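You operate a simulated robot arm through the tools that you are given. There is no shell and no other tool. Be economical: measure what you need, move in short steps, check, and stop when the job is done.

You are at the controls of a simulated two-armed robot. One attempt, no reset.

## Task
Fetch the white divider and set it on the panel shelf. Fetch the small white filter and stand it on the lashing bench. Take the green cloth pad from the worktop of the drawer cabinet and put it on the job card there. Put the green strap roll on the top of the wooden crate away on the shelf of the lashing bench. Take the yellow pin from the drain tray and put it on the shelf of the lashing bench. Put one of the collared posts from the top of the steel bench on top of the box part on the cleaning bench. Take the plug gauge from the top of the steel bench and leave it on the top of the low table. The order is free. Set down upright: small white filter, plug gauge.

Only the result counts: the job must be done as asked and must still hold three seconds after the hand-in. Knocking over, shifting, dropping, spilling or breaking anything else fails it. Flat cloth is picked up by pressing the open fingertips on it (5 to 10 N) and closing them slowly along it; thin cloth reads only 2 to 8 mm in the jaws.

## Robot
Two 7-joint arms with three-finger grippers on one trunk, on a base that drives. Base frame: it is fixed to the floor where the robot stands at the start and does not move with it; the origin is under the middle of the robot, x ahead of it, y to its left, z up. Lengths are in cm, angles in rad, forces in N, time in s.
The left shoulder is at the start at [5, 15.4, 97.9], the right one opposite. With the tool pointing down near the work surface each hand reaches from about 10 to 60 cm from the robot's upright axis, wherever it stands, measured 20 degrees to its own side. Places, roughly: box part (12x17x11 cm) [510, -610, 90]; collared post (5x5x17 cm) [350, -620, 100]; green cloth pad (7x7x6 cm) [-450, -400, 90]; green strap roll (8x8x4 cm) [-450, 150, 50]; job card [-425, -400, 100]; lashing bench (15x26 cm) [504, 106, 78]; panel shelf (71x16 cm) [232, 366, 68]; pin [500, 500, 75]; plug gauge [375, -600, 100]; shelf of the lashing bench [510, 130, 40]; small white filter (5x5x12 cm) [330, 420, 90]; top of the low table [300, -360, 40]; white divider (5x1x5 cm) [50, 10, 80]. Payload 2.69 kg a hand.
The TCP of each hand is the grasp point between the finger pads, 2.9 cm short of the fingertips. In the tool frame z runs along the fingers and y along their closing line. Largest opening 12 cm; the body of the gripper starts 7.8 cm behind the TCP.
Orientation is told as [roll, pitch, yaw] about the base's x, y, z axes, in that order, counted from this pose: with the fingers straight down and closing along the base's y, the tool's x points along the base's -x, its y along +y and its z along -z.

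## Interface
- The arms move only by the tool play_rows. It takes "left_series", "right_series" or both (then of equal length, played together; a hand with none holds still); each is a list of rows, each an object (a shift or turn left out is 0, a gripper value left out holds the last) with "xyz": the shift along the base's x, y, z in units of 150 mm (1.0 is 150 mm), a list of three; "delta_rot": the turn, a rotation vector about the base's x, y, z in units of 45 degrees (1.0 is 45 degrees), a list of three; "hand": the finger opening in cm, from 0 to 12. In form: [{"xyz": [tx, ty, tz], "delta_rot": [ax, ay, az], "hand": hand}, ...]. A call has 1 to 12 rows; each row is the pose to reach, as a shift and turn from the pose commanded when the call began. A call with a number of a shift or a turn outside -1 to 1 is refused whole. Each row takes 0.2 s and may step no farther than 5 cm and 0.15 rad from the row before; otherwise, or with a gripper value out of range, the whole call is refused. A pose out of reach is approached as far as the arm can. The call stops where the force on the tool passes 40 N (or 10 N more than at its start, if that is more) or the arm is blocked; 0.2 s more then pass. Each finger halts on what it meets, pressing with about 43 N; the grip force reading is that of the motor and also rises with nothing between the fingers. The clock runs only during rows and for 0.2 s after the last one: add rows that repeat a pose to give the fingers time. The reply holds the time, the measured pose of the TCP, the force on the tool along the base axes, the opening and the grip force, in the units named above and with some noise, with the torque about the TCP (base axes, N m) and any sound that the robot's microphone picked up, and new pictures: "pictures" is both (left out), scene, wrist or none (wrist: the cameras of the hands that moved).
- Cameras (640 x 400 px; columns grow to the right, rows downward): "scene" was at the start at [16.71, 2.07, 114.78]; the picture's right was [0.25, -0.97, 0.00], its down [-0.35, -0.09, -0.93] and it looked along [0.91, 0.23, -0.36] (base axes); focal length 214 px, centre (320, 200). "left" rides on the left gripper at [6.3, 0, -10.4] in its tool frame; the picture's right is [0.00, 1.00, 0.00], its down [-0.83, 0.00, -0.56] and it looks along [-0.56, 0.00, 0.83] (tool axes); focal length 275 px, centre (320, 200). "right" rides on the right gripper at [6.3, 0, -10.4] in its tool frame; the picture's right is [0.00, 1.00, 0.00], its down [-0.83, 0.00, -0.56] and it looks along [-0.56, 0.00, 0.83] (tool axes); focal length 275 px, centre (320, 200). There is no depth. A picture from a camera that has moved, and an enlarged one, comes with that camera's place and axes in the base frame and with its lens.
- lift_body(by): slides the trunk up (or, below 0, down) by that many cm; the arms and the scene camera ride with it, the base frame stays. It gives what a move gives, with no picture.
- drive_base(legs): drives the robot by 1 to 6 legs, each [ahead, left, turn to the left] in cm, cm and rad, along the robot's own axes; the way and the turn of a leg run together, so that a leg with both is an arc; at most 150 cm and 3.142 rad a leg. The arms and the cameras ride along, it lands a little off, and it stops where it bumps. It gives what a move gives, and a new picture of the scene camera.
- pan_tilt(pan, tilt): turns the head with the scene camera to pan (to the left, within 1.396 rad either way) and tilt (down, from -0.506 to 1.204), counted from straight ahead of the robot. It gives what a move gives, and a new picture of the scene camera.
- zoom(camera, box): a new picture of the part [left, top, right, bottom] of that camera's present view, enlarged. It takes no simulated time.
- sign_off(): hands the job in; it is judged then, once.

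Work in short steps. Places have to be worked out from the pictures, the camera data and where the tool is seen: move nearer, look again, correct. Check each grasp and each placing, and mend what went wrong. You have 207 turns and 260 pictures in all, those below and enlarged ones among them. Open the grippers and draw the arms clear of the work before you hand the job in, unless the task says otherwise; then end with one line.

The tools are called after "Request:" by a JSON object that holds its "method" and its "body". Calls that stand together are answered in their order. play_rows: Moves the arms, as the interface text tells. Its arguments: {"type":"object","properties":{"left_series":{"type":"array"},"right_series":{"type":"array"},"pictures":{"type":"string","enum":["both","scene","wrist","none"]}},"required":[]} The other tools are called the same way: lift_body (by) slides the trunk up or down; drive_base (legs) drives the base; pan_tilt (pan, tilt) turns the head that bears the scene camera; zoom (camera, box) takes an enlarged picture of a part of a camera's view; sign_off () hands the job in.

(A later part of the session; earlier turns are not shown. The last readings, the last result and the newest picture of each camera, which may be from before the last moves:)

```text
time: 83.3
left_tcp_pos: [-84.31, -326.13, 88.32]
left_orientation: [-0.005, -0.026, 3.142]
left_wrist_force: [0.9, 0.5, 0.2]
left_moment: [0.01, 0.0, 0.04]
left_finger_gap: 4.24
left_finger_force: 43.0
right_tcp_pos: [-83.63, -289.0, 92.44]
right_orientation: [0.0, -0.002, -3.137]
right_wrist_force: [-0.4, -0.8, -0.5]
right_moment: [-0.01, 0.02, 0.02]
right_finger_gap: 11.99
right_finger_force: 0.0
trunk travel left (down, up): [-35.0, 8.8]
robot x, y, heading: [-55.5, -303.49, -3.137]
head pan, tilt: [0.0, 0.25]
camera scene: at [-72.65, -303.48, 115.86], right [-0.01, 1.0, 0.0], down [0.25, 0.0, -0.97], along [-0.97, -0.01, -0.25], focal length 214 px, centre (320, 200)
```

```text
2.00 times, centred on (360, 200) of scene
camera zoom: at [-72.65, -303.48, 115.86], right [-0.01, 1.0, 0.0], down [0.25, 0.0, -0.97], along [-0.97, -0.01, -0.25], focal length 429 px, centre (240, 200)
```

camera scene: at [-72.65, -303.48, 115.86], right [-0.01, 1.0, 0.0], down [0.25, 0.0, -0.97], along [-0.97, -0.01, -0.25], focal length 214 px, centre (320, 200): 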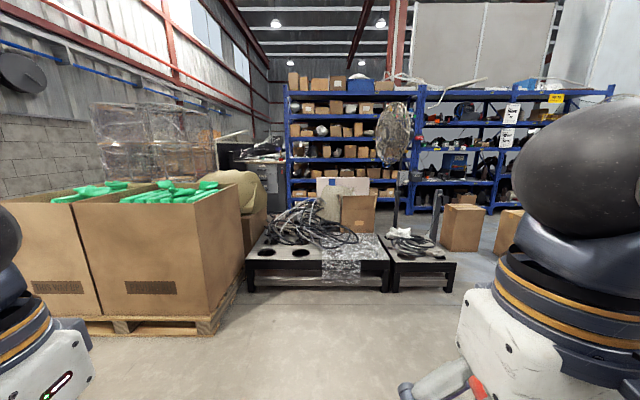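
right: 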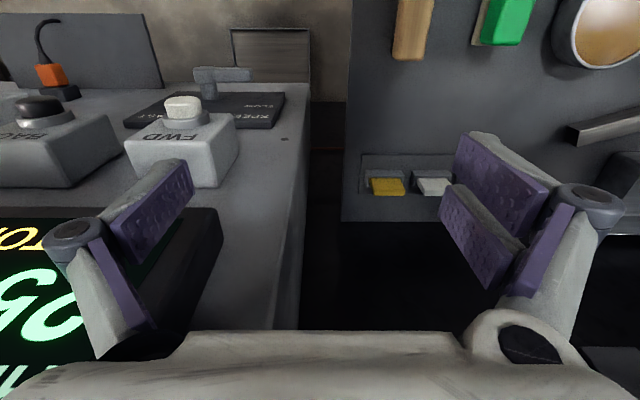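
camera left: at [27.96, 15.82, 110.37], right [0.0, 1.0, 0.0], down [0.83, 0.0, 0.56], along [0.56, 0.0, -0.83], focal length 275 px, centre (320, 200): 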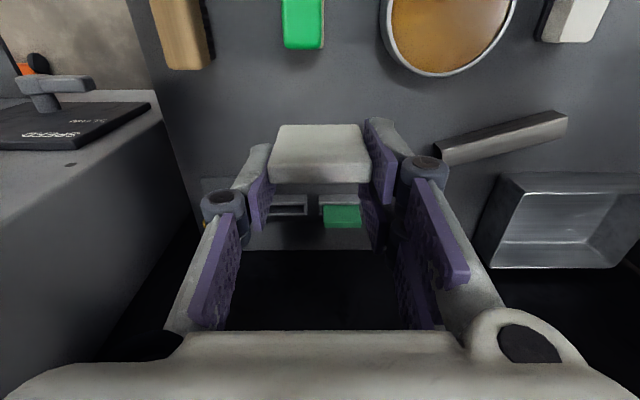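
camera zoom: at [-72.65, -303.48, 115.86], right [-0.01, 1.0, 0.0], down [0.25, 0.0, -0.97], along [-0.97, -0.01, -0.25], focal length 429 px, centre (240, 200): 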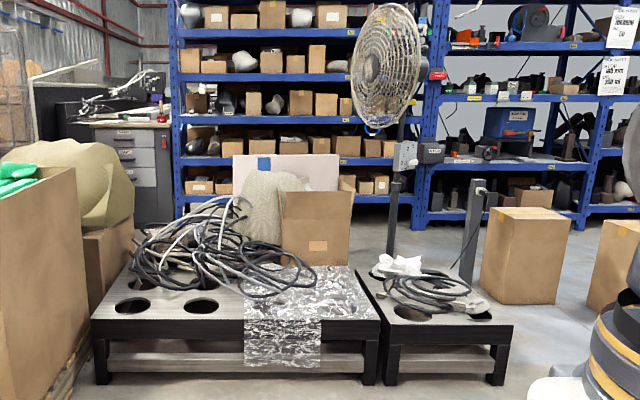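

The cabinet sits in the corner behind the tables, reachable along the shelf aisle at x about -380 coming from the north. I strafe back north along x about -55 to y about 30, then go west.

Request:
{"method": "drive_base", "body": {"legs": [[0, -150, 0], [0, -150, 0], [0, -33, 0], [150, 0, 0]]}}

```text
time: 115.9
left_tcp_pos: [-240.77, 1.08, 88.45]
left_orientation: [-0.005, -0.024, -3.114]
left_wrist_force: [-0.4, 0.4, -0.1]
left_moment: [-0.02, 0.01, -0.02]
left_finger_gap: 4.22
left_finger_force: 43.3
right_tcp_pos: [-241.19, 38.26, 92.4]
right_orientation: [0.0, -0.004, -3.106]
right_wrist_force: [-0.7, 0.0, -0.5]
right_moment: [0.01, 0.0, -0.01]
right_finger_gap: 12.02
right_finger_force: 0.0
trunk travel left (down, up): [-35.0, 8.8]
robot x, y, heading: [-212.62, 24.86, -3.11]
head pan, tilt: [0.0, 0.25]
camera scene: at [-229.76, 24.13, 115.86], right [-0.03, 1.0, 0.0], down [0.25, 0.01, -0.97], along [-0.97, -0.03, -0.25], focal length 214 px, centre (320, 200)
```

scene: 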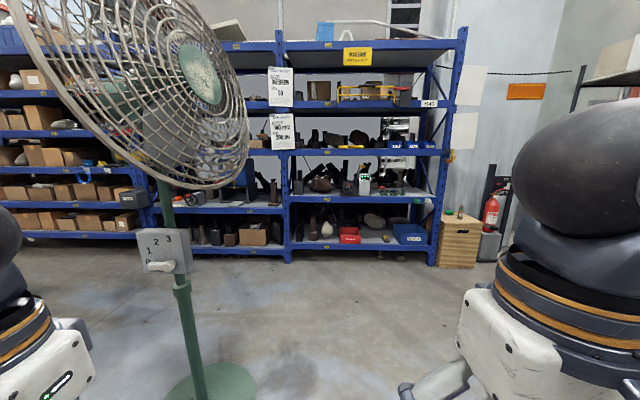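

The crate with the green roll is at the right, near x -420. The standing fan at (-309, -31) needs room, so I shift north, go to x about -362, then look left along the shelf aisle.

Request:
{"method": "drive_base", "body": {"legs": [[0, -45, -0.03], [149, 0, 0]]}}

Request:
{"method": "pan_tilt", "body": {"pan": 1.35, "tilt": 0.25}}

```text
time: 126.8
left_tcp_pos: [-387.66, 45.43, 88.36]
left_orientation: [-0.005, -0.026, -3.137]
left_wrist_force: [0.2, -0.2, 0.2]
left_moment: [0.0, 0.03, -0.01]
left_finger_gap: 4.22
left_finger_force: 42.9
right_tcp_pos: [-387.24, 82.56, 92.5]
right_orientation: [-0.001, -0.004, -3.133]
right_wrist_force: [0.9, 0.2, -0.7]
right_moment: [0.0, -0.03, -0.02]
right_finger_gap: 12.02
right_finger_force: 0.0
trunk travel left (down, up): [-35.0, 8.8]
robot x, y, heading: [-359.11, 68.68, -3.138]
head pan, tilt: [0.0, 0.25]
camera scene: at [-376.11, 68.08, 115.86], right [-0.01, 1.0, 0.0], down [0.25, 0.0, -0.97], along [-0.97, -0.01, -0.25], focal length 214 px, centre (320, 200)
```

scene: 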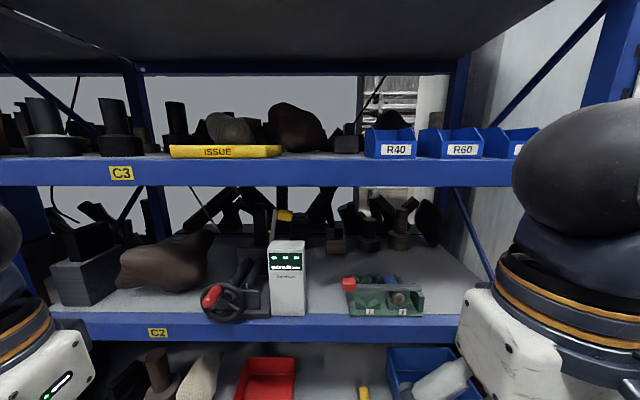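

```text
time: 128.2
left_tcp_pos: [-387.57, 45.48, 88.45]
left_orientation: [-0.004, -0.026, -3.139]
left_wrist_force: [0.5, -0.5, 0.4]
left_moment: [-0.02, 0.0, -0.01]
left_finger_gap: 4.23
left_finger_force: 43.0
right_tcp_pos: [-387.14, 82.5, 92.42]
right_orientation: [0.001, -0.005, -3.132]
right_wrist_force: [-0.1, 0.4, 0.2]
right_moment: [0.0, -0.01, 0.0]
right_finger_gap: 11.98
right_finger_force: 0.1
trunk travel left (down, up): [-35.0, 8.8]
robot x, y, heading: [-359.08, 68.53, -3.132]
head pan, tilt: [1.349, 0.25]
camera scene: at [-368.73, 59.03, 115.86], right [-0.98, 0.21, 0.0], down [0.05, 0.24, -0.97], along [-0.21, -0.95, -0.25], focal length 214 px, centre (320, 200)
```

scene: 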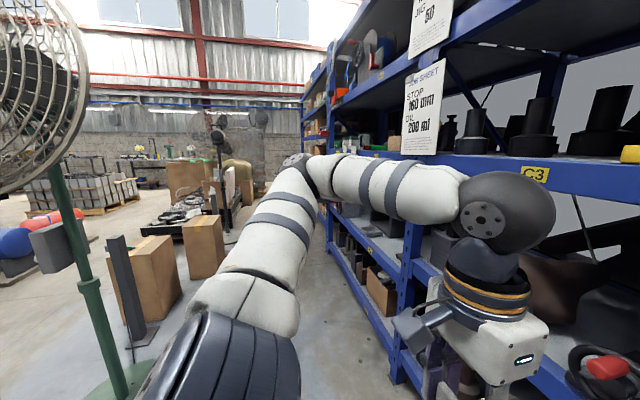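

The aisle runs from about x -322 (boxes) to -428 (shelf). I strafe left along x about -364.

Request:
{"method": "drive_base", "body": {"legs": [[5, 60, 0], [0, 150, 0], [0, 90, 0]]}}

```text
time: 151.7
left_tcp_pos: [-393.62, -257.2, 88.55]
left_orientation: [-0.006, -0.026, 3.123]
left_wrist_force: [-0.1, 0.3, -0.1]
left_moment: [0.0, 0.03, 0.01]
left_finger_gap: 4.25
left_finger_force: 42.9
right_tcp_pos: [-392.59, -220.27, 92.48]
right_orientation: [-0.001, -0.004, 3.13]
right_wrist_force: [-0.6, 0.7, 0.4]
right_moment: [0.04, 0.01, -0.01]
right_finger_gap: 12.0
right_finger_force: 0.0
trunk travel left (down, up): [-35.0, 8.8]
robot x, y, heading: [-365.12, -234.73, 3.134]
head pan, tilt: [1.349, 0.25]
camera scene: at [-374.56, -244.08, 115.86], right [-0.97, 0.23, 0.0], down [0.06, 0.24, -0.97], along [-0.22, -0.94, -0.25], focal length 214 px, centre (320, 200)
```

scene: 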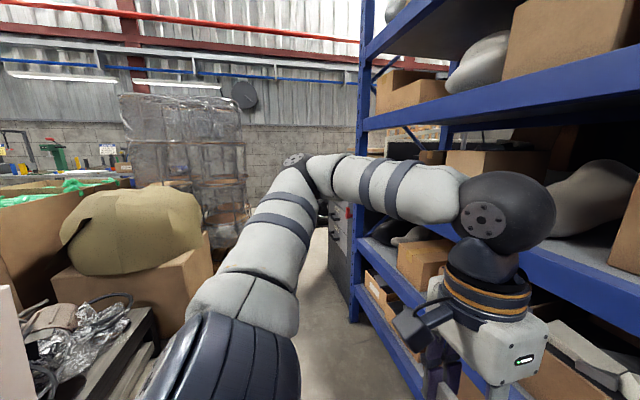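

The cabinet's near corner is at about (-425, -376). I edge forward 5 cm and strafe left another 165 cm, then look ahead.

Request:
{"method": "drive_base", "body": {"legs": [[4, 30, 0], [0, 140, 0]]}}

Request:
{"method": "pan_tilt", "body": {"pan": -0.1, "tilt": 0.6}}

```text
time: 165.2
left_tcp_pos: [-401.18, -427.75, 88.52]
left_orientation: [-0.004, -0.026, 3.109]
left_wrist_force: [0.1, 0.0, 0.9]
left_moment: [-0.01, 0.04, 0.04]
left_finger_gap: 4.23
left_finger_force: 42.7
right_tcp_pos: [-399.32, -390.71, 92.5]
right_orientation: [-0.001, -0.003, 3.115]
right_wrist_force: [-0.4, -1.0, -0.6]
right_moment: [-0.02, -0.01, 0.01]
right_finger_gap: 11.99
right_finger_force: 0.3
trunk travel left (down, up): [-35.0, 8.8]
robot x, y, heading: [-372.12, -406.16, 3.117]
head pan, tilt: [1.349, 0.25]
camera scene: at [-381.81, -414.93, 115.86], right [-0.97, 0.25, 0.0], down [0.06, 0.24, -0.97], along [-0.24, -0.94, -0.25], focal length 214 px, centre (320, 200)
```

scene: 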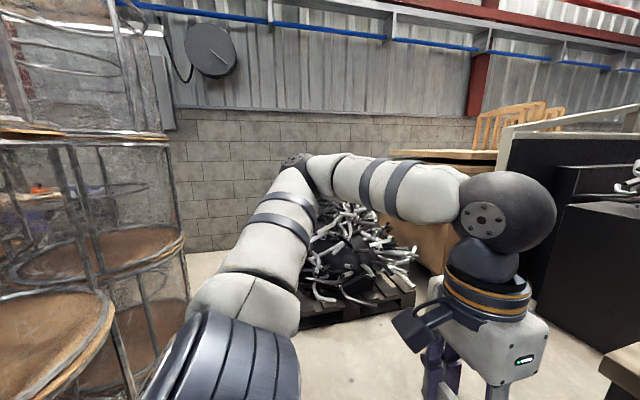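

```text
time: 166.8
left_tcp_pos: [-401.24, -427.74, 88.41]
left_orientation: [-0.005, -0.027, 3.107]
left_wrist_force: [0.1, 0.6, 0.3]
left_moment: [0.0, -0.03, 0.01]
left_finger_gap: 4.2
left_finger_force: 42.9
right_tcp_pos: [-399.4, -390.84, 92.61]
right_orientation: [0.0, -0.005, 3.116]
right_wrist_force: [0.6, -0.3, -0.1]
right_moment: [0.0, 0.04, -0.02]
right_finger_gap: 12.0
right_finger_force: 0.0
trunk travel left (down, up): [-35.0, 8.8]
robot x, y, heading: [-371.65, -406.12, 3.117]
head pan, tilt: [-0.099, 0.6]
camera scene: at [-388.29, -404.77, 112.64], right [0.12, 0.99, 0.0], down [0.56, -0.07, -0.83], along [-0.82, 0.1, -0.56], focal length 214 px, centre (320, 200)
```

scene: 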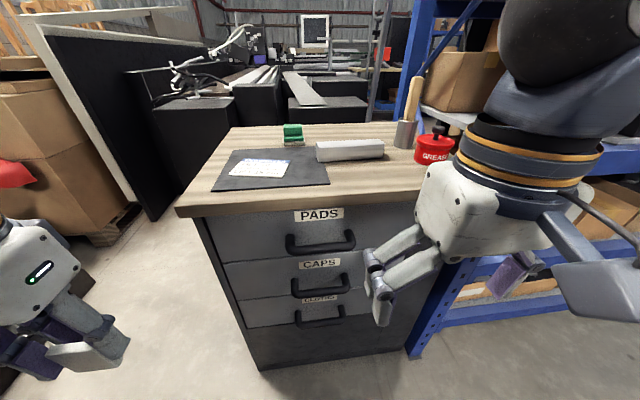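

Cabinet top is in view: the green pad stack, and a white card on a dark mat. I zoom in.

Request:
{"method": "zoom", "body": {"camera": "scene", "box": [200, 110, 360, 210]}}

```text
4.00 times, centred on (280, 160) of scene
camera zoom: at [-388.29, -404.77, 112.64], right [0.12, 0.99, 0.0], down [0.56, -0.07, -0.83], along [-0.82, 0.1, -0.56], focal length 858 px, centre (480, 360)
```

zoom: 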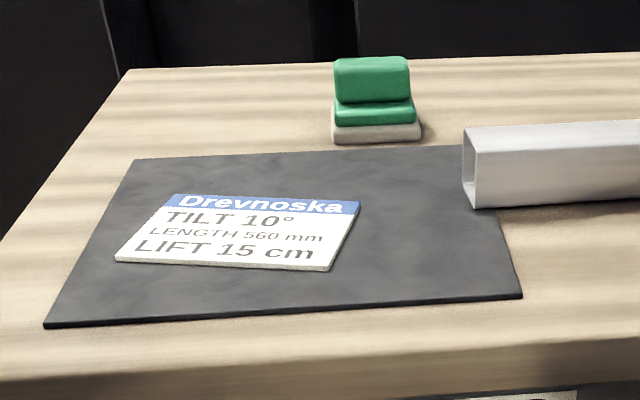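

The pad is near (-450, -405) and the card centre near (-435, -413), with the worktop at about z 90.7. I raise both hands first, then tilt the head down to judge clearance between the base and the cabinet.

Request:
{"method": "play_rows", "body": {"left_series": [{"xyz": [0, 0, 0.3]}, {"xyz": [0, 0, 0.6]}, {"xyz": [0, 0, 0.9]}, {"xyz": [0, 0, 0.98]}], "right_series": [{"xyz": [0, 0, 0.3]}, {"xyz": [0, 0, 0.6]}, {"xyz": [0, 0, 0.9]}, {"xyz": [0, 0, 0.98]}], "pictures": "none"}}

Request:
{"method": "pan_tilt", "body": {"pan": 0, "tilt": 1.2}}

```text
time: 167.8
left_tcp_pos: [-401.08, -427.7, 103.07]
left_orientation: [-0.005, -0.026, 3.108]
left_wrist_force: [-0.5, -0.1, -1.0]
left_moment: [0.0, -0.01, 0.01]
left_finger_gap: 4.24
left_finger_force: 43.4
right_tcp_pos: [-399.3, -390.76, 107.15]
right_orientation: [-0.001, -0.002, 3.116]
right_wrist_force: [-0.2, -0.4, 0.1]
right_moment: [-0.04, -0.01, 0.01]
right_finger_gap: 11.99
right_finger_force: 0.0
trunk travel left (down, up): [-35.0, 8.8]
robot x, y, heading: [-371.91, -406.04, 3.114]
head pan, tilt: [-0.099, 0.6]
```

```text
time: 168.8
left_tcp_pos: [-400.99, -427.75, 102.99]
left_orientation: [-0.005, -0.027, 3.112]
left_wrist_force: [0.3, 0.4, -0.2]
left_moment: [0.0, 0.0, 0.02]
left_finger_gap: 4.22
left_finger_force: 42.9
right_tcp_pos: [-399.24, -390.79, 107.15]
right_orientation: [-0.001, -0.004, 3.116]
right_wrist_force: [-1.3, -0.2, -0.8]
right_moment: [-0.01, 0.02, 0.01]
right_finger_gap: 11.97
right_finger_force: 0.0
trunk travel left (down, up): [-35.0, 8.8]
robot x, y, heading: [-371.8, -405.97, 3.116]
head pan, tilt: [0.0, 1.201]
camera scene: at [-385.11, -405.72, 108.18], right [0.03, 1.0, 0.0], down [0.93, -0.02, -0.36], along [-0.36, 0.01, -0.93], focal length 214 px, centre (320, 200)
```

scene: 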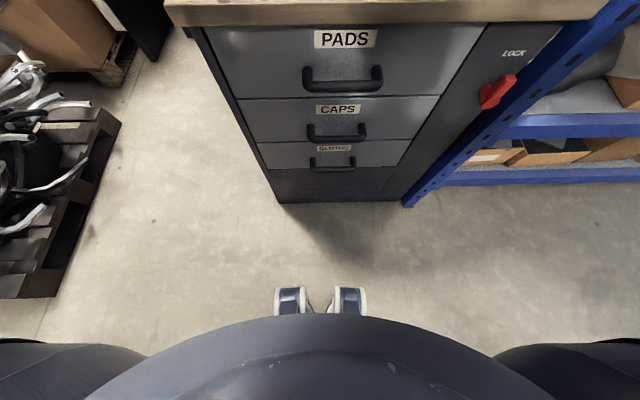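

The robot's front reaches only about 12 cm ahead of its axis, while the cabinet front is at -421. I can go 24 cm forward and 8 cm left.

Request:
{"method": "drive_base", "body": {"legs": [[0, 8, 0.02], [23, 0, 0]]}}

Request:
{"method": "pan_tilt", "body": {"pan": -0.1, "tilt": 0.85}}

```text
time: 171.4
left_tcp_pos: [-424.26, -436.07, 102.95]
left_orientation: [-0.005, -0.026, 3.126]
left_wrist_force: [-0.4, -0.1, 0.3]
left_moment: [0.0, 0.0, 0.01]
left_finger_gap: 4.22
left_finger_force: 43.1
right_tcp_pos: [-423.23, -399.13, 107.16]
right_orientation: [0.0, -0.004, 3.133]
right_wrist_force: [-0.2, 0.0, 0.1]
right_moment: [-0.01, -0.04, -0.03]
right_finger_gap: 12.0
right_finger_force: 0.0
trunk travel left (down, up): [-35.0, 8.8]
robot x, y, heading: [-395.18, -413.33, 3.136]
head pan, tilt: [0.0, 1.201]
camera scene: at [-408.69, -413.75, 108.17], right [0.01, 1.0, 0.0], down [0.93, -0.01, -0.36], along [-0.36, 0.0, -0.93], focal length 214 px, centre (320, 200)
```

scene: 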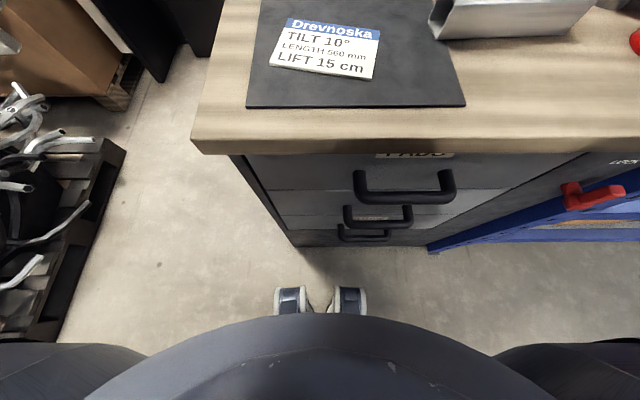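

```text
time: 172.2
left_tcp_pos: [-424.12, -436.11, 103.01]
left_orientation: [-0.005, -0.026, 3.127]
left_wrist_force: [0.3, -0.2, 0.7]
left_moment: [0.0, 0.0, 0.0]
left_finger_gap: 4.23
left_finger_force: 42.7
right_tcp_pos: [-423.21, -399.15, 107.15]
right_orientation: [0.0, -0.004, 3.134]
right_wrist_force: [0.7, 0.5, -0.3]
right_moment: [-0.02, -0.01, 0.01]
right_finger_gap: 11.99
right_finger_force: 0.1
trunk travel left (down, up): [-35.0, 8.8]
robot x, y, heading: [-395.35, -413.44, 3.135]
head pan, tilt: [-0.099, 0.85]
camera scene: at [-410.81, -412.96, 110.55], right [0.11, 0.99, 0.0], down [0.75, -0.08, -0.66], along [-0.66, 0.07, -0.75], focal length 214 px, centre (320, 200)
```

scene: 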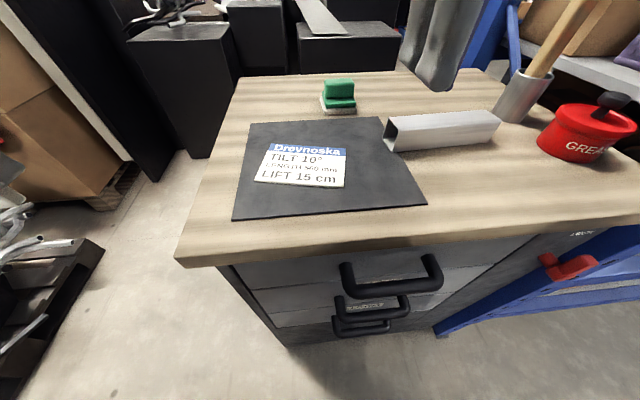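

I zoom on the pad to understand its shape before grasping it.

Request:
{"method": "zoom", "body": {"camera": "scene", "box": [300, 70, 380, 120]}}

```text
8.00 times, centred on (340, 95) of scene
camera zoom: at [-410.81, -412.96, 110.55], right [0.11, 0.99, 0.0], down [0.75, -0.08, -0.66], along [-0.66, 0.07, -0.75], focal length 1716 px, centre (160, 1040)
```

zoom: 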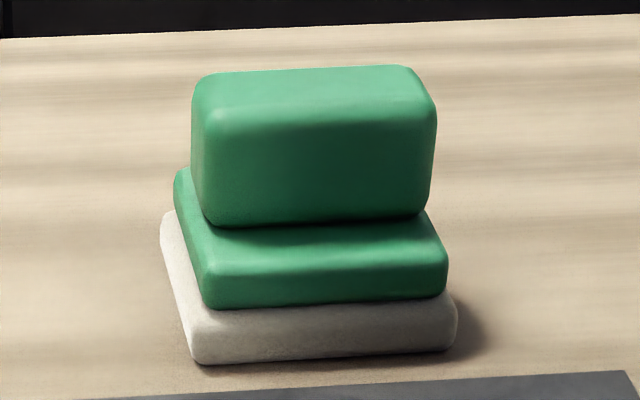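

It's a pad with a gripping block on top whose long side runs along y, so closing along y works. I bring the right hand over it at height, with a moderate opening.

Request:
{"method": "play_rows", "body": {"right_series": [{"xyz": [-0.3, -0.05, 0], "hand": 10}, {"xyz": [-0.6, -0.1, 0], "hand": 8}, {"xyz": [-0.9, -0.2, 0]}, {"xyz": [-0.98, -0.3, 0]}], "pictures": "none"}}

Request:
{"method": "play_rows", "body": {"right_series": [{"xyz": [-0.2, -0.05, 0]}, {"xyz": [-0.4, -0.1, 0]}, {"xyz": [-0.4, -0.1, 0]}, {"xyz": [-0.4, -0.1, 0]}], "pictures": "wrist"}}

```text
time: 173.2
left_tcp_pos: [-424.16, -435.97, 103.01]
left_orientation: [-0.007, -0.027, 3.126]
left_wrist_force: [0.5, 0.1, -0.3]
left_moment: [0.02, 0.02, 0.01]
left_finger_gap: 4.26
left_finger_force: 42.9
right_tcp_pos: [-438.02, -403.53, 107.19]
right_orientation: [0.0, -0.002, 3.132]
right_wrist_force: [0.5, -0.2, -1.1]
right_moment: [0.04, 0.02, -0.01]
right_finger_gap: 8.01
right_finger_force: 0.0
trunk travel left (down, up): [-35.0, 8.8]
robot x, y, heading: [-395.01, -413.44, 3.133]
head pan, tilt: [-0.099, 0.85]
```

```text
time: 174.2
left_tcp_pos: [-424.17, -436.01, 103.06]
left_orientation: [-0.006, -0.026, 3.128]
left_wrist_force: [-1.0, 0.3, -1.1]
left_moment: [0.0, -0.03, 0.01]
left_finger_gap: 4.25
left_finger_force: 43.0
right_tcp_pos: [-444.02, -404.95, 107.35]
right_orientation: [0.0, -0.004, 3.134]
right_wrist_force: [0.3, -0.7, 0.2]
right_moment: [0.03, 0.0, -0.02]
right_finger_gap: 8.02
right_finger_force: 0.0
trunk travel left (down, up): [-35.0, 8.8]
robot x, y, heading: [-395.52, -413.44, 3.131]
head pan, tilt: [-0.099, 0.85]
camera right: at [-437.69, -405.02, 117.75], right [0.0, -1.0, 0.0], down [-0.83, 0.0, 0.56], along [-0.56, 0.0, -0.83], focal length 275 px, centre (320, 200)
```

right: 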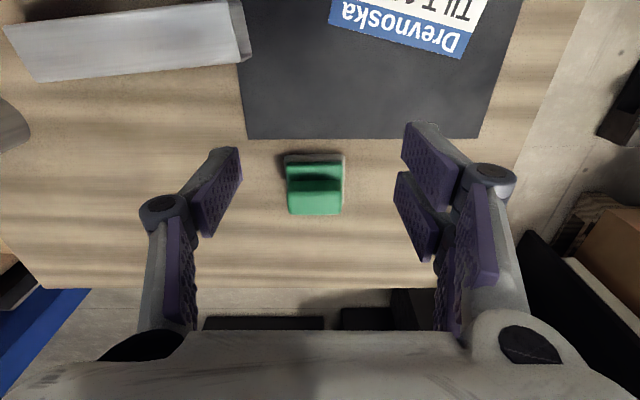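

The block's centre is at about (-452.5, -404.7), worktop near z 90.5. I move over it, go down to z 101, and look again.

Request:
{"method": "play_rows", "body": {"right_series": [{"xyz": [-0.28, 0.017, 0]}, {"xyz": [-0.567, 0.017, 0]}, {"xyz": [-0.567, 0.017, -0.2], "hand": 7.5}, {"xyz": [-0.567, 0.017, -0.4]}, {"xyz": [-0.567, 0.017, -0.4]}], "pictures": "both"}}

```text
time: 175.4
left_tcp_pos: [-424.15, -436.09, 103.03]
left_orientation: [-0.004, -0.026, 3.127]
left_wrist_force: [0.0, -0.2, 0.8]
left_moment: [0.0, 0.01, -0.03]
left_finger_gap: 4.23
left_finger_force: 43.0
right_tcp_pos: [-449.4, -403.53, 100.49]
right_orientation: [0.002, -0.003, 3.135]
right_wrist_force: [0.7, 0.0, -0.1]
right_moment: [0.01, -0.02, -0.03]
right_finger_gap: 7.5
right_finger_force: 0.1
right hand out of reach, approached as far as the arm can: row 1, 2, 3, 4, 5
trunk travel left (down, up): [-35.0, 8.8]
robot x, y, heading: [-395.22, -413.9, 3.136]
head pan, tilt: [-0.099, 0.85]
camera scene: at [-410.8, -412.96, 110.56], right [0.11, 0.99, 0.0], down [0.75, -0.08, -0.66], along [-0.66, 0.07, -0.75], focal length 214 px, centre (320, 200)
camera right: at [-443.16, -403.53, 110.89], right [0.0, -1.0, 0.0], down [-0.83, 0.0, 0.56], along [-0.56, 0.0, -0.83], focal length 275 px, centre (320, 200)
```

scene: 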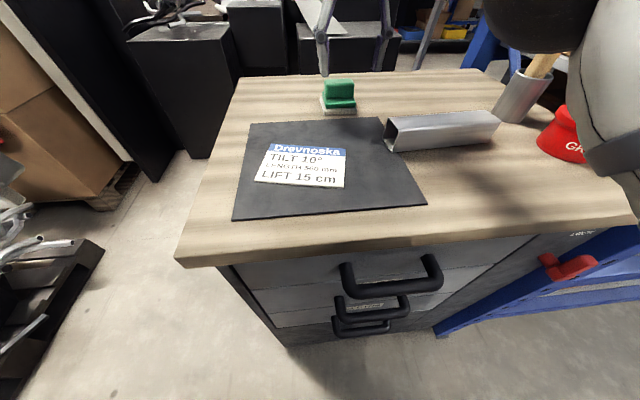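
right: 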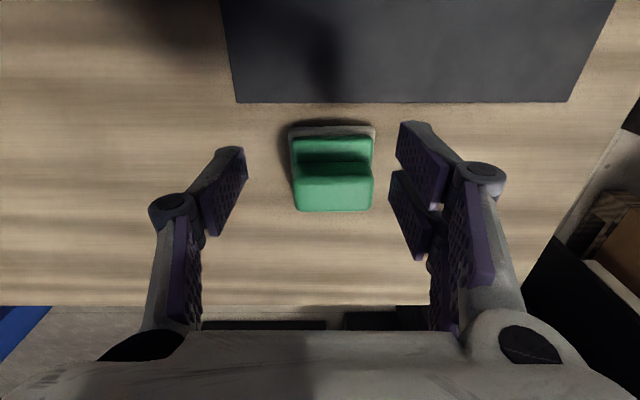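

The pad is just out of reach. I raise the hand a little and drive 5 cm closer.

Request:
{"method": "play_rows", "body": {"right_series": [{"xyz": [0.15, 0, 0.25]}, {"xyz": [0.3, 0, 0.3]}, {"xyz": [0.3, 0, 0.3]}], "pictures": "none"}}

Request:
{"method": "drive_base", "body": {"legs": [[5, 0, 0]]}}

```text
time: 176.2
left_tcp_pos: [-424.23, -436.07, 102.99]
left_orientation: [-0.006, -0.025, 3.129]
left_wrist_force: [-0.3, -0.8, -1.9]
left_moment: [0.03, -0.05, 0.05]
left_finger_gap: 4.24
left_finger_force: 43.0
right_tcp_pos: [-444.79, -403.44, 104.94]
right_orientation: [0.002, -0.004, 3.134]
right_wrist_force: [0.3, -0.2, -0.5]
right_moment: [0.0, 0.0, 0.02]
right_finger_gap: 7.5
right_finger_force: 0.1
trunk travel left (down, up): [-35.0, 8.8]
robot x, y, heading: [-395.43, -413.65, 3.133]
head pan, tilt: [-0.099, 0.85]
```

```text
time: 177.1
left_tcp_pos: [-429.18, -435.98, 103.01]
left_orientation: [-0.008, -0.025, 3.127]
left_wrist_force: [-1.2, -1.5, -1.2]
left_moment: [0.03, -0.02, -0.01]
left_finger_gap: 4.24
left_finger_force: 43.0
right_tcp_pos: [-449.89, -403.35, 104.94]
right_orientation: [-0.001, -0.004, 3.133]
right_wrist_force: [0.5, 1.1, 0.0]
right_moment: [-0.03, -0.03, -0.02]
right_finger_gap: 7.5
right_finger_force: 0.1
trunk travel left (down, up): [-35.0, 8.8]
robot x, y, heading: [-400.63, -413.75, 3.134]
head pan, tilt: [-0.099, 0.85]
camera scene: at [-415.91, -412.89, 110.54], right [0.11, 0.99, 0.0], down [0.75, -0.08, -0.66], along [-0.66, 0.07, -0.75], focal length 214 px, centre (320, 200)
```

scene: 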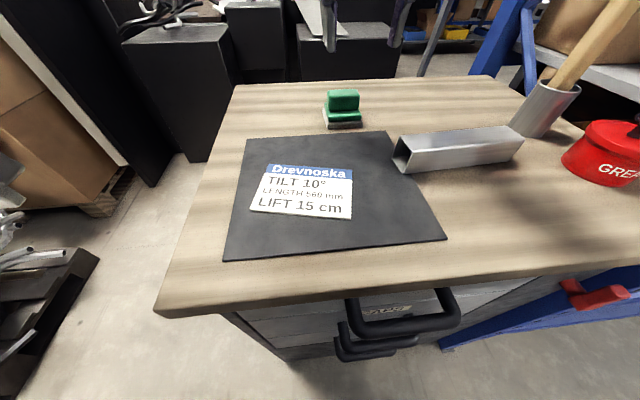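

Target is (-452.7, -404.4). I move over and descend to z about 97, watching the force.

Request:
{"method": "play_rows", "body": {"right_series": [{"xyz": [-0.187, -0.067, 0]}, {"xyz": [-0.187, -0.067, -0.2], "hand": 7.5}, {"xyz": [-0.187, -0.067, -0.4]}, {"xyz": [-0.187, -0.067, -0.53]}, {"xyz": [-0.187, -0.067, -0.53]}], "pictures": "wrist"}}

```text
time: 178.3
left_tcp_pos: [-429.21, -435.95, 102.94]
left_orientation: [-0.004, -0.026, 3.127]
left_wrist_force: [-0.2, 0.1, 0.4]
left_moment: [0.03, 0.02, -0.01]
left_finger_gap: 4.25
left_finger_force: 43.5
right_tcp_pos: [-452.47, -404.37, 97.07]
right_orientation: [0.002, -0.002, 3.131]
right_wrist_force: [-0.2, -0.3, -0.1]
right_moment: [0.03, 0.03, -0.01]
right_finger_gap: 7.52
right_finger_force: 0.1
right hand out of reach, approached as far as the arm can: row 1
trunk travel left (down, up): [-35.0, 8.8]
robot x, y, heading: [-400.63, -413.52, 3.13]
head pan, tilt: [-0.099, 0.85]
camera right: at [-446.26, -404.33, 107.39], right [0.0, -1.0, 0.0], down [-0.83, 0.0, 0.56], along [-0.56, 0.0, -0.83], focal length 275 px, centre (320, 200)
```

right: 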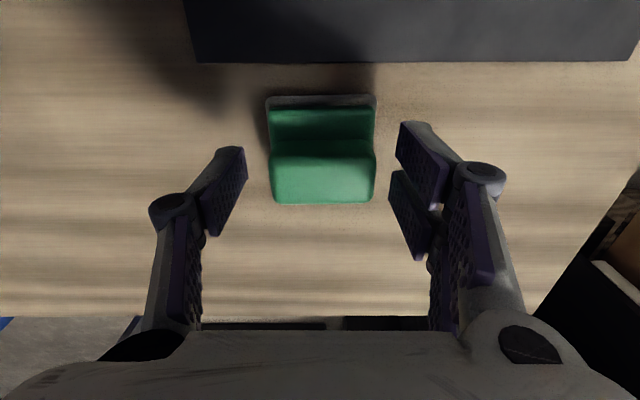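

Slightly lower yet, 1.5 cm, then close.

Request:
{"method": "play_rows", "body": {"right_series": [{"xyz": [-0.03, 0, -0.05]}, {"xyz": [-0.03, 0, -0.1]}, {"xyz": [-0.03, 0, -0.1], "hand": 6}, {"xyz": [-0.03, 0, -0.1], "hand": 4.5}, {"xyz": [-0.03, 0, -0.1], "hand": 4.5}], "pictures": "wrist"}}

```text
time: 179.5
left_tcp_pos: [-429.16, -435.94, 102.93]
left_orientation: [-0.005, -0.026, 3.125]
left_wrist_force: [-0.6, 0.2, 0.5]
left_moment: [0.03, 0.04, 0.0]
left_finger_gap: 4.23
left_finger_force: 42.7
right_tcp_pos: [-452.97, -404.28, 95.49]
right_orientation: [0.001, -0.003, 3.133]
right_wrist_force: [-0.2, -0.4, 0.5]
right_moment: [0.03, 0.04, 0.04]
right_finger_gap: 5.52
right_finger_force: 43.1
trunk travel left (down, up): [-35.0, 8.8]
robot x, y, heading: [-400.49, -413.55, 3.13]
head pan, tilt: [-0.099, 0.85]
camera right: at [-446.72, -404.32, 105.88], right [0.0, -1.0, 0.0], down [-0.83, 0.0, 0.56], along [-0.56, 0.0, -0.83], focal length 275 px, centre (320, 200)
```

right: 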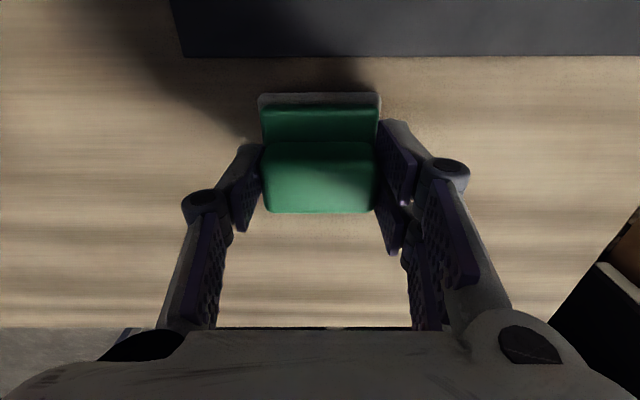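

Held at 5.5 cm. I lift and move to above the card, near (-434.5, -412.8), and check.

Request:
{"method": "play_rows", "body": {"right_series": [{"xyz": [0, 0, 0.25]}, {"xyz": [0, 0, 0.5]}, {"xyz": [0.3, -0.12, 0.5]}, {"xyz": [0.6, -0.24, 0.5]}, {"xyz": [0.88, -0.4, 0.5]}, {"xyz": [0.98, -0.55, 0.5]}, {"xyz": [0.98, -0.57, 0.5]}], "pictures": "both"}}

```text
time: 181.1
left_tcp_pos: [-429.27, -436.04, 103.0]
left_orientation: [-0.006, -0.027, 3.127]
left_wrist_force: [-0.1, -0.1, 0.2]
left_moment: [0.02, 0.02, 0.01]
left_finger_gap: 4.25
left_finger_force: 42.8
right_tcp_pos: [-438.42, -412.88, 103.13]
right_orientation: [0.001, -0.004, 3.134]
right_wrist_force: [-0.7, 0.6, -1.3]
right_moment: [0.03, -0.02, -0.01]
right_finger_gap: 5.5
right_finger_force: 43.4
trunk travel left (down, up): [-35.0, 8.8]
robot x, y, heading: [-400.43, -413.45, 3.13]
head pan, tilt: [-0.099, 0.85]
camera scene: at [-415.82, -412.88, 110.55], right [0.11, 0.99, 0.0], down [0.75, -0.08, -0.66], along [-0.66, 0.07, -0.75], focal length 214 px, centre (320, 200)
camera right: at [-432.03, -412.87, 113.56], right [0.0, -1.0, 0.0], down [-0.83, 0.0, 0.56], along [-0.56, 0.0, -0.83], focal length 275 px, centre (320, 200)
```

scene: 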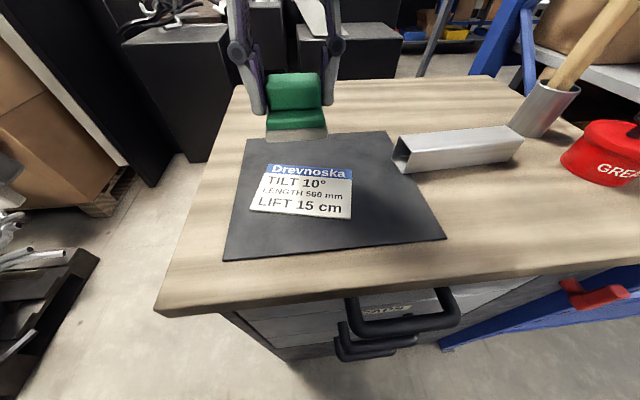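
right: 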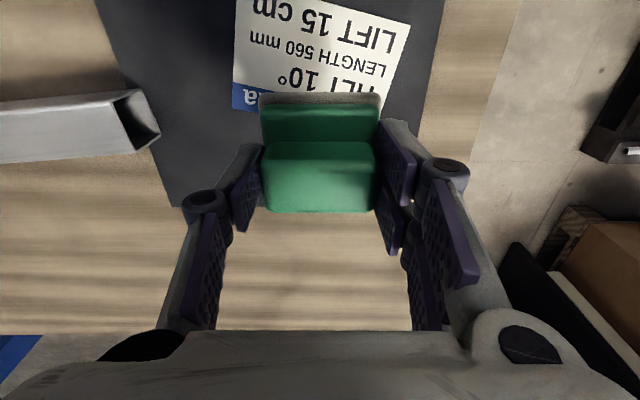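

Both views give the card centre near (-434.7, -412.7). I move 4 cm toward me and lower to z about 96.3.

Request:
{"method": "play_rows", "body": {"right_series": [{"xyz": [0.26, 0.005, 0]}, {"xyz": [0.26, 0.005, -0.2]}, {"xyz": [0.26, 0.005, -0.35]}, {"xyz": [0.26, 0.005, -0.42]}, {"xyz": [0.26, 0.005, -0.45]}, {"xyz": [0.26, 0.005, -0.45]}], "pictures": "both"}}

```text
time: 182.5
left_tcp_pos: [-429.27, -436.08, 103.03]
left_orientation: [-0.005, -0.027, 3.125]
left_wrist_force: [0.0, -0.1, 0.2]
left_moment: [0.02, 0.0, -0.01]
left_finger_gap: 4.21
left_finger_force: 42.7
right_tcp_pos: [-435.42, -412.22, 96.45]
right_orientation: [0.021, 0.003, 3.095]
right_wrist_force: [-0.1, -0.2, -0.8]
right_moment: [-0.01, -0.01, 0.02]
right_finger_gap: 5.5
right_finger_force: 43.2
trunk travel left (down, up): [-35.0, 8.8]
robot x, y, heading: [-400.03, -413.18, 3.131]
head pan, tilt: [-0.099, 0.85]
camera scene: at [-414.67, -412.59, 109.17], right [0.17, 0.99, 0.0], down [0.85, -0.15, -0.51], along [-0.5, 0.09, -0.86], focal length 214 px, centre (320, 200)
camera right: at [-429.14, -412.25, 106.98], right [-0.04, -1.0, 0.02], down [-0.83, 0.05, 0.55], along [-0.55, 0.01, -0.83], focal length 275 px, centre (320, 200)
```

scene: 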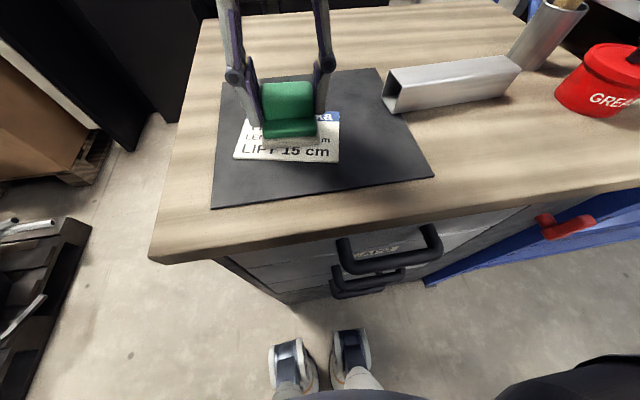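
right: 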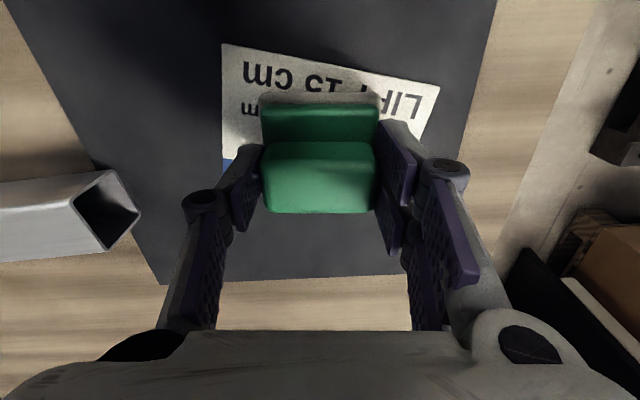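

The right forearm is pressing against the head (the camera axes shifted). I turn the head away to the left first.

Request:
{"method": "pan_tilt", "body": {"pan": 0.7, "tilt": 0.75}}

```text
time: 183.7
left_tcp_pos: [-429.1, -436.03, 102.92]
left_orientation: [-0.005, -0.025, 3.125]
left_wrist_force: [-0.2, 0.9, 0.5]
left_moment: [0.01, 0.01, 0.04]
left_finger_gap: 4.23
left_finger_force: 42.8
right_tcp_pos: [-435.36, -412.18, 96.42]
right_orientation: [0.019, 0.003, 3.097]
right_wrist_force: [0.0, 0.4, 0.0]
right_moment: [-0.01, -0.01, 0.02]
right_finger_gap: 5.49
right_finger_force: 43.0
trunk travel left (down, up): [-35.0, 8.8]
robot x, y, heading: [-400.36, -413.6, 3.127]
head pan, tilt: [0.7, 0.75]
camera scene: at [-414.63, -412.61, 109.13], right [0.17, 0.99, 0.0], down [0.85, -0.15, -0.5], along [-0.49, 0.09, -0.86], focal length 214 px, centre (320, 200)
```

scene: 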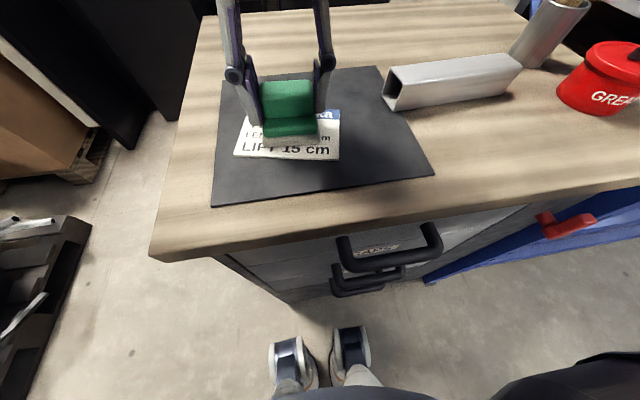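

The head is jammed by the arm. I lift the hand and move it back out, back the base 9 cm, and then place with a more extended arm.

Request:
{"method": "play_rows", "body": {"right_series": [{"xyz": [-0.1, 0, 0.2]}, {"xyz": [-0.25, 0, 0.4]}, {"xyz": [-0.3, 0, 0.42]}, {"xyz": [-0.3, 0, 0.42]}], "pictures": "none"}}

Request:
{"method": "pan_tilt", "body": {"pan": 0.25, "tilt": 0.75}}

Request:
{"method": "drive_base", "body": {"legs": [[-9, 0, 0]]}}

```text
time: 184.7
left_tcp_pos: [-429.2, -435.92, 102.99]
left_orientation: [-0.006, -0.026, 3.124]
left_wrist_force: [0.0, -0.4, 0.1]
left_moment: [-0.02, -0.04, 0.01]
left_finger_gap: 4.24
left_finger_force: 43.1
right_tcp_pos: [-438.91, -412.92, 102.58]
right_orientation: [0.0, -0.003, 3.133]
right_wrist_force: [-0.4, 0.5, -0.4]
right_moment: [0.02, 0.0, -0.03]
right_finger_gap: 5.5
right_finger_force: 43.2
trunk travel left (down, up): [-35.0, 8.8]
robot x, y, heading: [-400.25, -413.85, 3.132]
head pan, tilt: [0.7, 0.75]
```

```text
time: 185.6
left_tcp_pos: [-429.15, -436.0, 102.98]
left_orientation: [-0.004, -0.025, 3.125]
left_wrist_force: [0.0, 0.0, -0.6]
left_moment: [-0.03, 0.02, -0.01]
left_finger_gap: 4.23
left_finger_force: 43.1
right_tcp_pos: [-438.96, -412.87, 102.73]
right_orientation: [-0.003, -0.003, 3.132]
right_wrist_force: [0.0, -1.4, -0.5]
right_moment: [-0.03, -0.04, 0.0]
right_finger_gap: 5.5
right_finger_force: 42.8
trunk travel left (down, up): [-35.0, 8.8]
robot x, y, heading: [-400.44, -413.26, 3.134]
head pan, tilt: [0.25, 0.75]
camera scene: at [-416.09, -415.72, 111.35], right [-0.24, 0.97, 0.0], down [0.66, 0.16, -0.73], along [-0.71, -0.17, -0.68], focal length 214 px, centre (320, 200)
```

scene: 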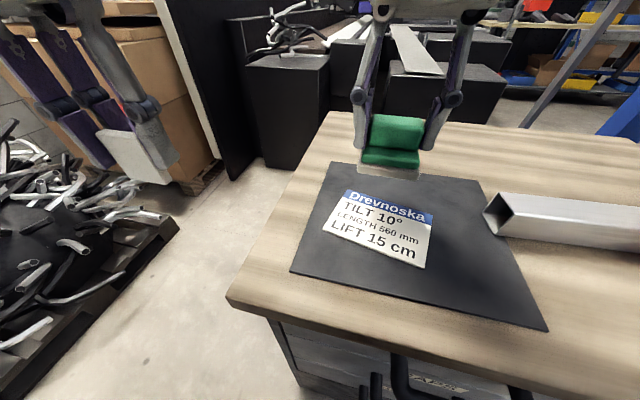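

```text
time: 186.7
left_tcp_pos: [-420.06, -436.08, 103.17]
left_orientation: [-0.006, -0.026, 3.129]
left_wrist_force: [0.4, 0.6, 1.1]
left_moment: [0.03, 0.08, 0.01]
left_finger_gap: 4.23
left_finger_force: 42.7
right_tcp_pos: [-429.92, -413.02, 102.62]
right_orientation: [0.002, -0.004, 3.133]
right_wrist_force: [0.1, 0.3, 0.5]
right_moment: [0.0, 0.05, 0.03]
right_finger_gap: 5.53
right_finger_force: 42.7
trunk travel left (down, up): [-35.0, 8.8]
robot x, y, heading: [-391.3, -413.74, 3.135]
head pan, tilt: [0.25, 0.75]
camera scene: at [-407.05, -415.81, 111.37], right [-0.24, 0.97, 0.0], down [0.66, 0.16, -0.73], along [-0.71, -0.17, -0.68], focal length 214 px, centre (320, 200)
```

scene: 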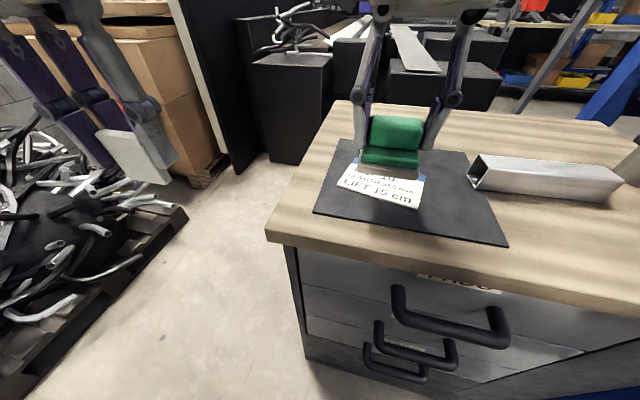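

Now there is room. I move to (-434.3, -412.8) and lower.

Request:
{"method": "play_rows", "body": {"right_series": [{"xyz": [-0.29, 0.01, 0]}, {"xyz": [-0.29, 0.01, -0.2]}, {"xyz": [-0.29, 0.01, -0.33]}, {"xyz": [-0.29, 0.01, -0.41]}, {"xyz": [-0.29, 0.01, -0.41]}], "pictures": "both"}}

```text
time: 187.9
left_tcp_pos: [-420.15, -436.09, 102.97]
left_orientation: [-0.005, -0.027, 3.127]
left_wrist_force: [0.0, -0.3, -0.7]
left_moment: [-0.01, -0.02, -0.02]
left_finger_gap: 4.23
left_finger_force: 42.8
right_tcp_pos: [-434.27, -413.09, 96.45]
right_orientation: [0.0, -0.001, 3.134]
right_wrist_force: [1.0, -0.5, -0.9]
right_moment: [-0.02, -0.03, -0.01]
right_finger_gap: 5.5
right_finger_force: 43.2
trunk travel left (down, up): [-35.0, 8.8]
robot x, y, heading: [-391.54, -413.73, 3.132]
head pan, tilt: [0.25, 0.75]
camera scene: at [-407.13, -415.81, 111.35], right [-0.24, 0.97, 0.0], down [0.66, 0.16, -0.73], along [-0.71, -0.17, -0.68], focal length 214 px, centre (320, 200)
camera right: at [-427.94, -413.04, 106.9], right [0.0, -1.0, 0.0], down [-0.83, 0.0, 0.56], along [-0.56, 0.0, -0.83], focal length 275 px, centre (320, 200)
```

scene: 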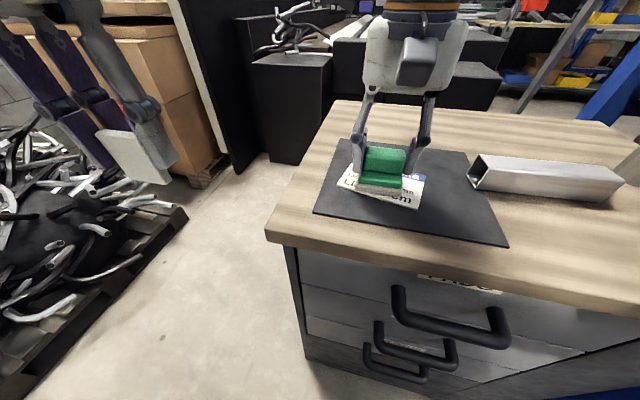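
right: 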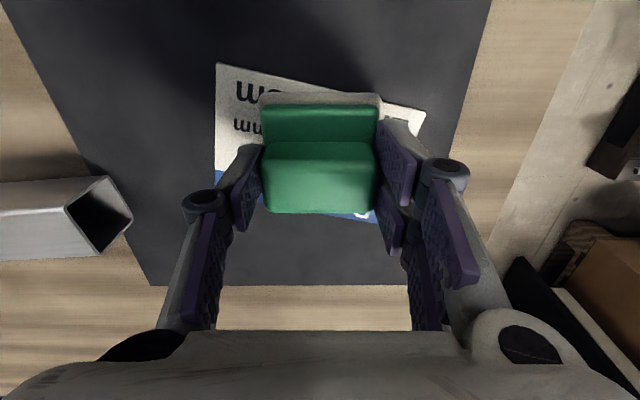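

Centred over the card. I lower gently until contact shows.

Request:
{"method": "play_rows", "body": {"right_series": [{"xyz": [0, 0, -0.02]}, {"xyz": [0, 0, -0.035]}, {"xyz": [0, 0, -0.035]}], "pictures": "none"}}

```text
time: 188.7
left_tcp_pos: [-420.07, -436.04, 102.99]
left_orientation: [-0.007, -0.028, 3.127]
left_wrist_force: [-0.7, -0.9, -0.7]
left_moment: [0.01, -0.01, 0.02]
left_finger_gap: 4.24
left_finger_force: 43.2
right_tcp_pos: [-434.15, -413.07, 96.12]
right_orientation: [0.002, -0.01, 3.133]
right_wrist_force: [-2.2, -0.4, 34.7]
right_moment: [0.17, 0.35, 0.03]
right_finger_gap: 5.49
right_finger_force: 43.4
trunk travel left (down, up): [-35.0, 8.8]
robot x, y, heading: [-391.41, -413.66, 3.132]
head pan, tilt: [0.25, 0.75]
```

Contact at z about 96.2. I ease up slightly, open, and lift away.

Request:
{"method": "play_rows", "body": {"right_series": [{"xyz": [0, 0, 0.015]}, {"xyz": [0, 0, 0.015], "hand": 6.5}, {"xyz": [0, 0, 0.015], "hand": 8}, {"xyz": [0, 0, 0.2], "hand": 8}, {"xyz": [0, 0, 0.45]}, {"xyz": [0, 0, 0.75]}, {"xyz": [0, 0, 0.75]}], "pictures": "scene"}}

```text
time: 190.3
left_tcp_pos: [-420.17, -436.0, 103.06]
left_orientation: [-0.004, -0.028, 3.127]
left_wrist_force: [-0.4, 1.0, 0.3]
left_moment: [0.02, 0.04, -0.01]
left_finger_gap: 4.25
left_finger_force: 43.3
right_tcp_pos: [-434.29, -413.12, 107.02]
right_orientation: [0.0, -0.003, 3.131]
right_wrist_force: [-0.3, 1.2, -0.6]
right_moment: [0.01, 0.01, 0.02]
right_finger_gap: 8.01
right_finger_force: 0.1
trunk travel left (down, up): [-35.0, 8.8]
robot x, y, heading: [-391.45, -413.49, 3.133]
head pan, tilt: [0.25, 0.75]
camera scene: at [-407.14, -415.79, 111.35], right [-0.24, 0.97, 0.0], down [0.66, 0.16, -0.73], along [-0.71, -0.17, -0.68], focal length 214 px, centre (320, 200)
```

scene: 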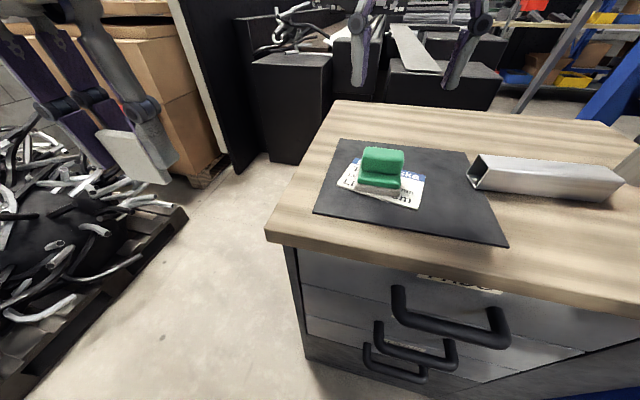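

The pad sits on the card. I back off, bring the right hand to the travel pose, and strafe north again.

Request:
{"method": "drive_base", "body": {"legs": [[-21, 0, 0]]}}

Request:
{"method": "play_rows", "body": {"right_series": [{"xyz": [0.2, 0.2, -0.1]}, {"xyz": [0.4, 0.4, -0.2]}, {"xyz": [0.6, 0.6, -0.3]}, {"xyz": [0.8, 0.8, -0.3]}, {"xyz": [0.95, 0.95, -0.3]}, {"xyz": [0.95, 0.95, -0.3]}], "left_series": [{"xyz": [0, 0, -0.1]}, {"xyz": [0, 0, -0.3]}, {"xyz": [0, 0, -0.5]}, {"xyz": [0, 0, -0.6]}, {"xyz": [0, 0, -0.6]}, {"xyz": [0, 0, -0.6]}], "pictures": "none"}}

Request:
{"method": "pan_tilt", "body": {"pan": -1.35, "tilt": 0.25}}

```text
time: 192.1
left_tcp_pos: [-399.32, -435.99, 102.9]
left_orientation: [-0.005, -0.027, 3.121]
left_wrist_force: [-0.6, 0.3, -0.8]
left_moment: [-0.03, -0.02, -0.03]
left_finger_gap: 4.24
left_finger_force: 43.1
right_tcp_pos: [-413.15, -412.87, 106.98]
right_orientation: [-0.001, -0.004, 3.127]
right_wrist_force: [0.1, -0.2, 0.2]
right_moment: [0.01, -0.05, 0.0]
right_finger_gap: 8.0
right_finger_force: 0.1
trunk travel left (down, up): [-35.0, 8.8]
robot x, y, heading: [-370.48, -413.98, 3.124]
head pan, tilt: [0.25, 0.75]
stopped in leg 1: the robot was blocked; the commanded pose is now the measured one
camera scene: at [-386.08, -415.86, 111.34], right [-0.23, 0.97, 0.0], down [0.66, 0.16, -0.73], along [-0.71, -0.17, -0.68], focal length 214 px, centre (320, 200)
```

scene: 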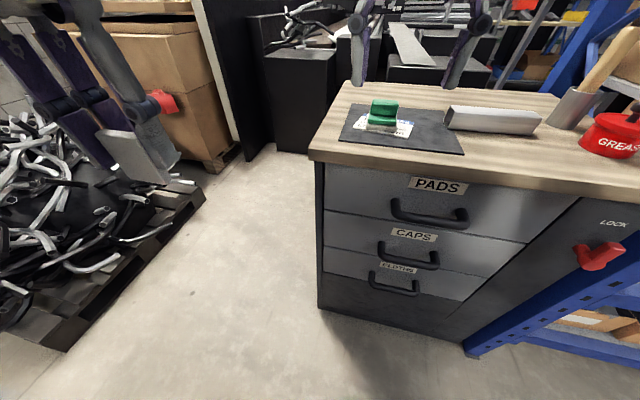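

```text
time: 193.5
left_tcp_pos: [-399.15, -435.94, 93.98]
left_orientation: [-0.005, -0.026, 3.12]
left_wrist_force: [-0.8, 0.2, -0.1]
left_moment: [0.02, 0.01, 0.0]
left_finger_gap: 4.23
left_finger_force: 43.2
right_tcp_pos: [-398.84, -398.72, 102.65]
right_orientation: [0.001, -0.005, 3.127]
right_wrist_force: [0.8, -0.1, 0.1]
right_moment: [0.01, 0.01, -0.01]
right_finger_gap: 8.03
right_finger_force: 0.0
trunk travel left (down, up): [-35.0, 8.8]
robot x, y, heading: [-369.88, -413.6, 3.127]
head pan, tilt: [0.25, 0.75]
```

```text
time: 195.2
left_tcp_pos: [-399.24, -435.93, 93.97]
left_orientation: [-0.004, -0.027, 3.12]
left_wrist_force: [-0.4, 0.1, 0.3]
left_moment: [-0.01, 0.04, -0.03]
left_finger_gap: 4.22
left_finger_force: 43.0
right_tcp_pos: [-398.8, -398.62, 102.63]
right_orientation: [0.001, -0.003, 3.127]
right_wrist_force: [0.5, 0.3, -0.1]
right_moment: [-0.03, 0.03, -0.01]
right_finger_gap: 7.99
right_finger_force: 0.1
trunk travel left (down, up): [-35.0, 8.8]
robot x, y, heading: [-370.25, -414.02, 3.125]
head pan, tilt: [-1.349, 0.25]
camera scene: at [-379.88, -404.81, 115.86], right [0.98, 0.21, 0.0], down [0.05, -0.24, -0.97], along [-0.2, 0.95, -0.25], focal length 214 px, centre (320, 200)
```

scene: 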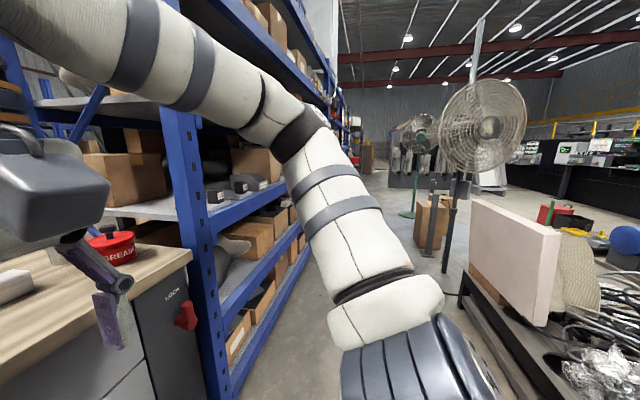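

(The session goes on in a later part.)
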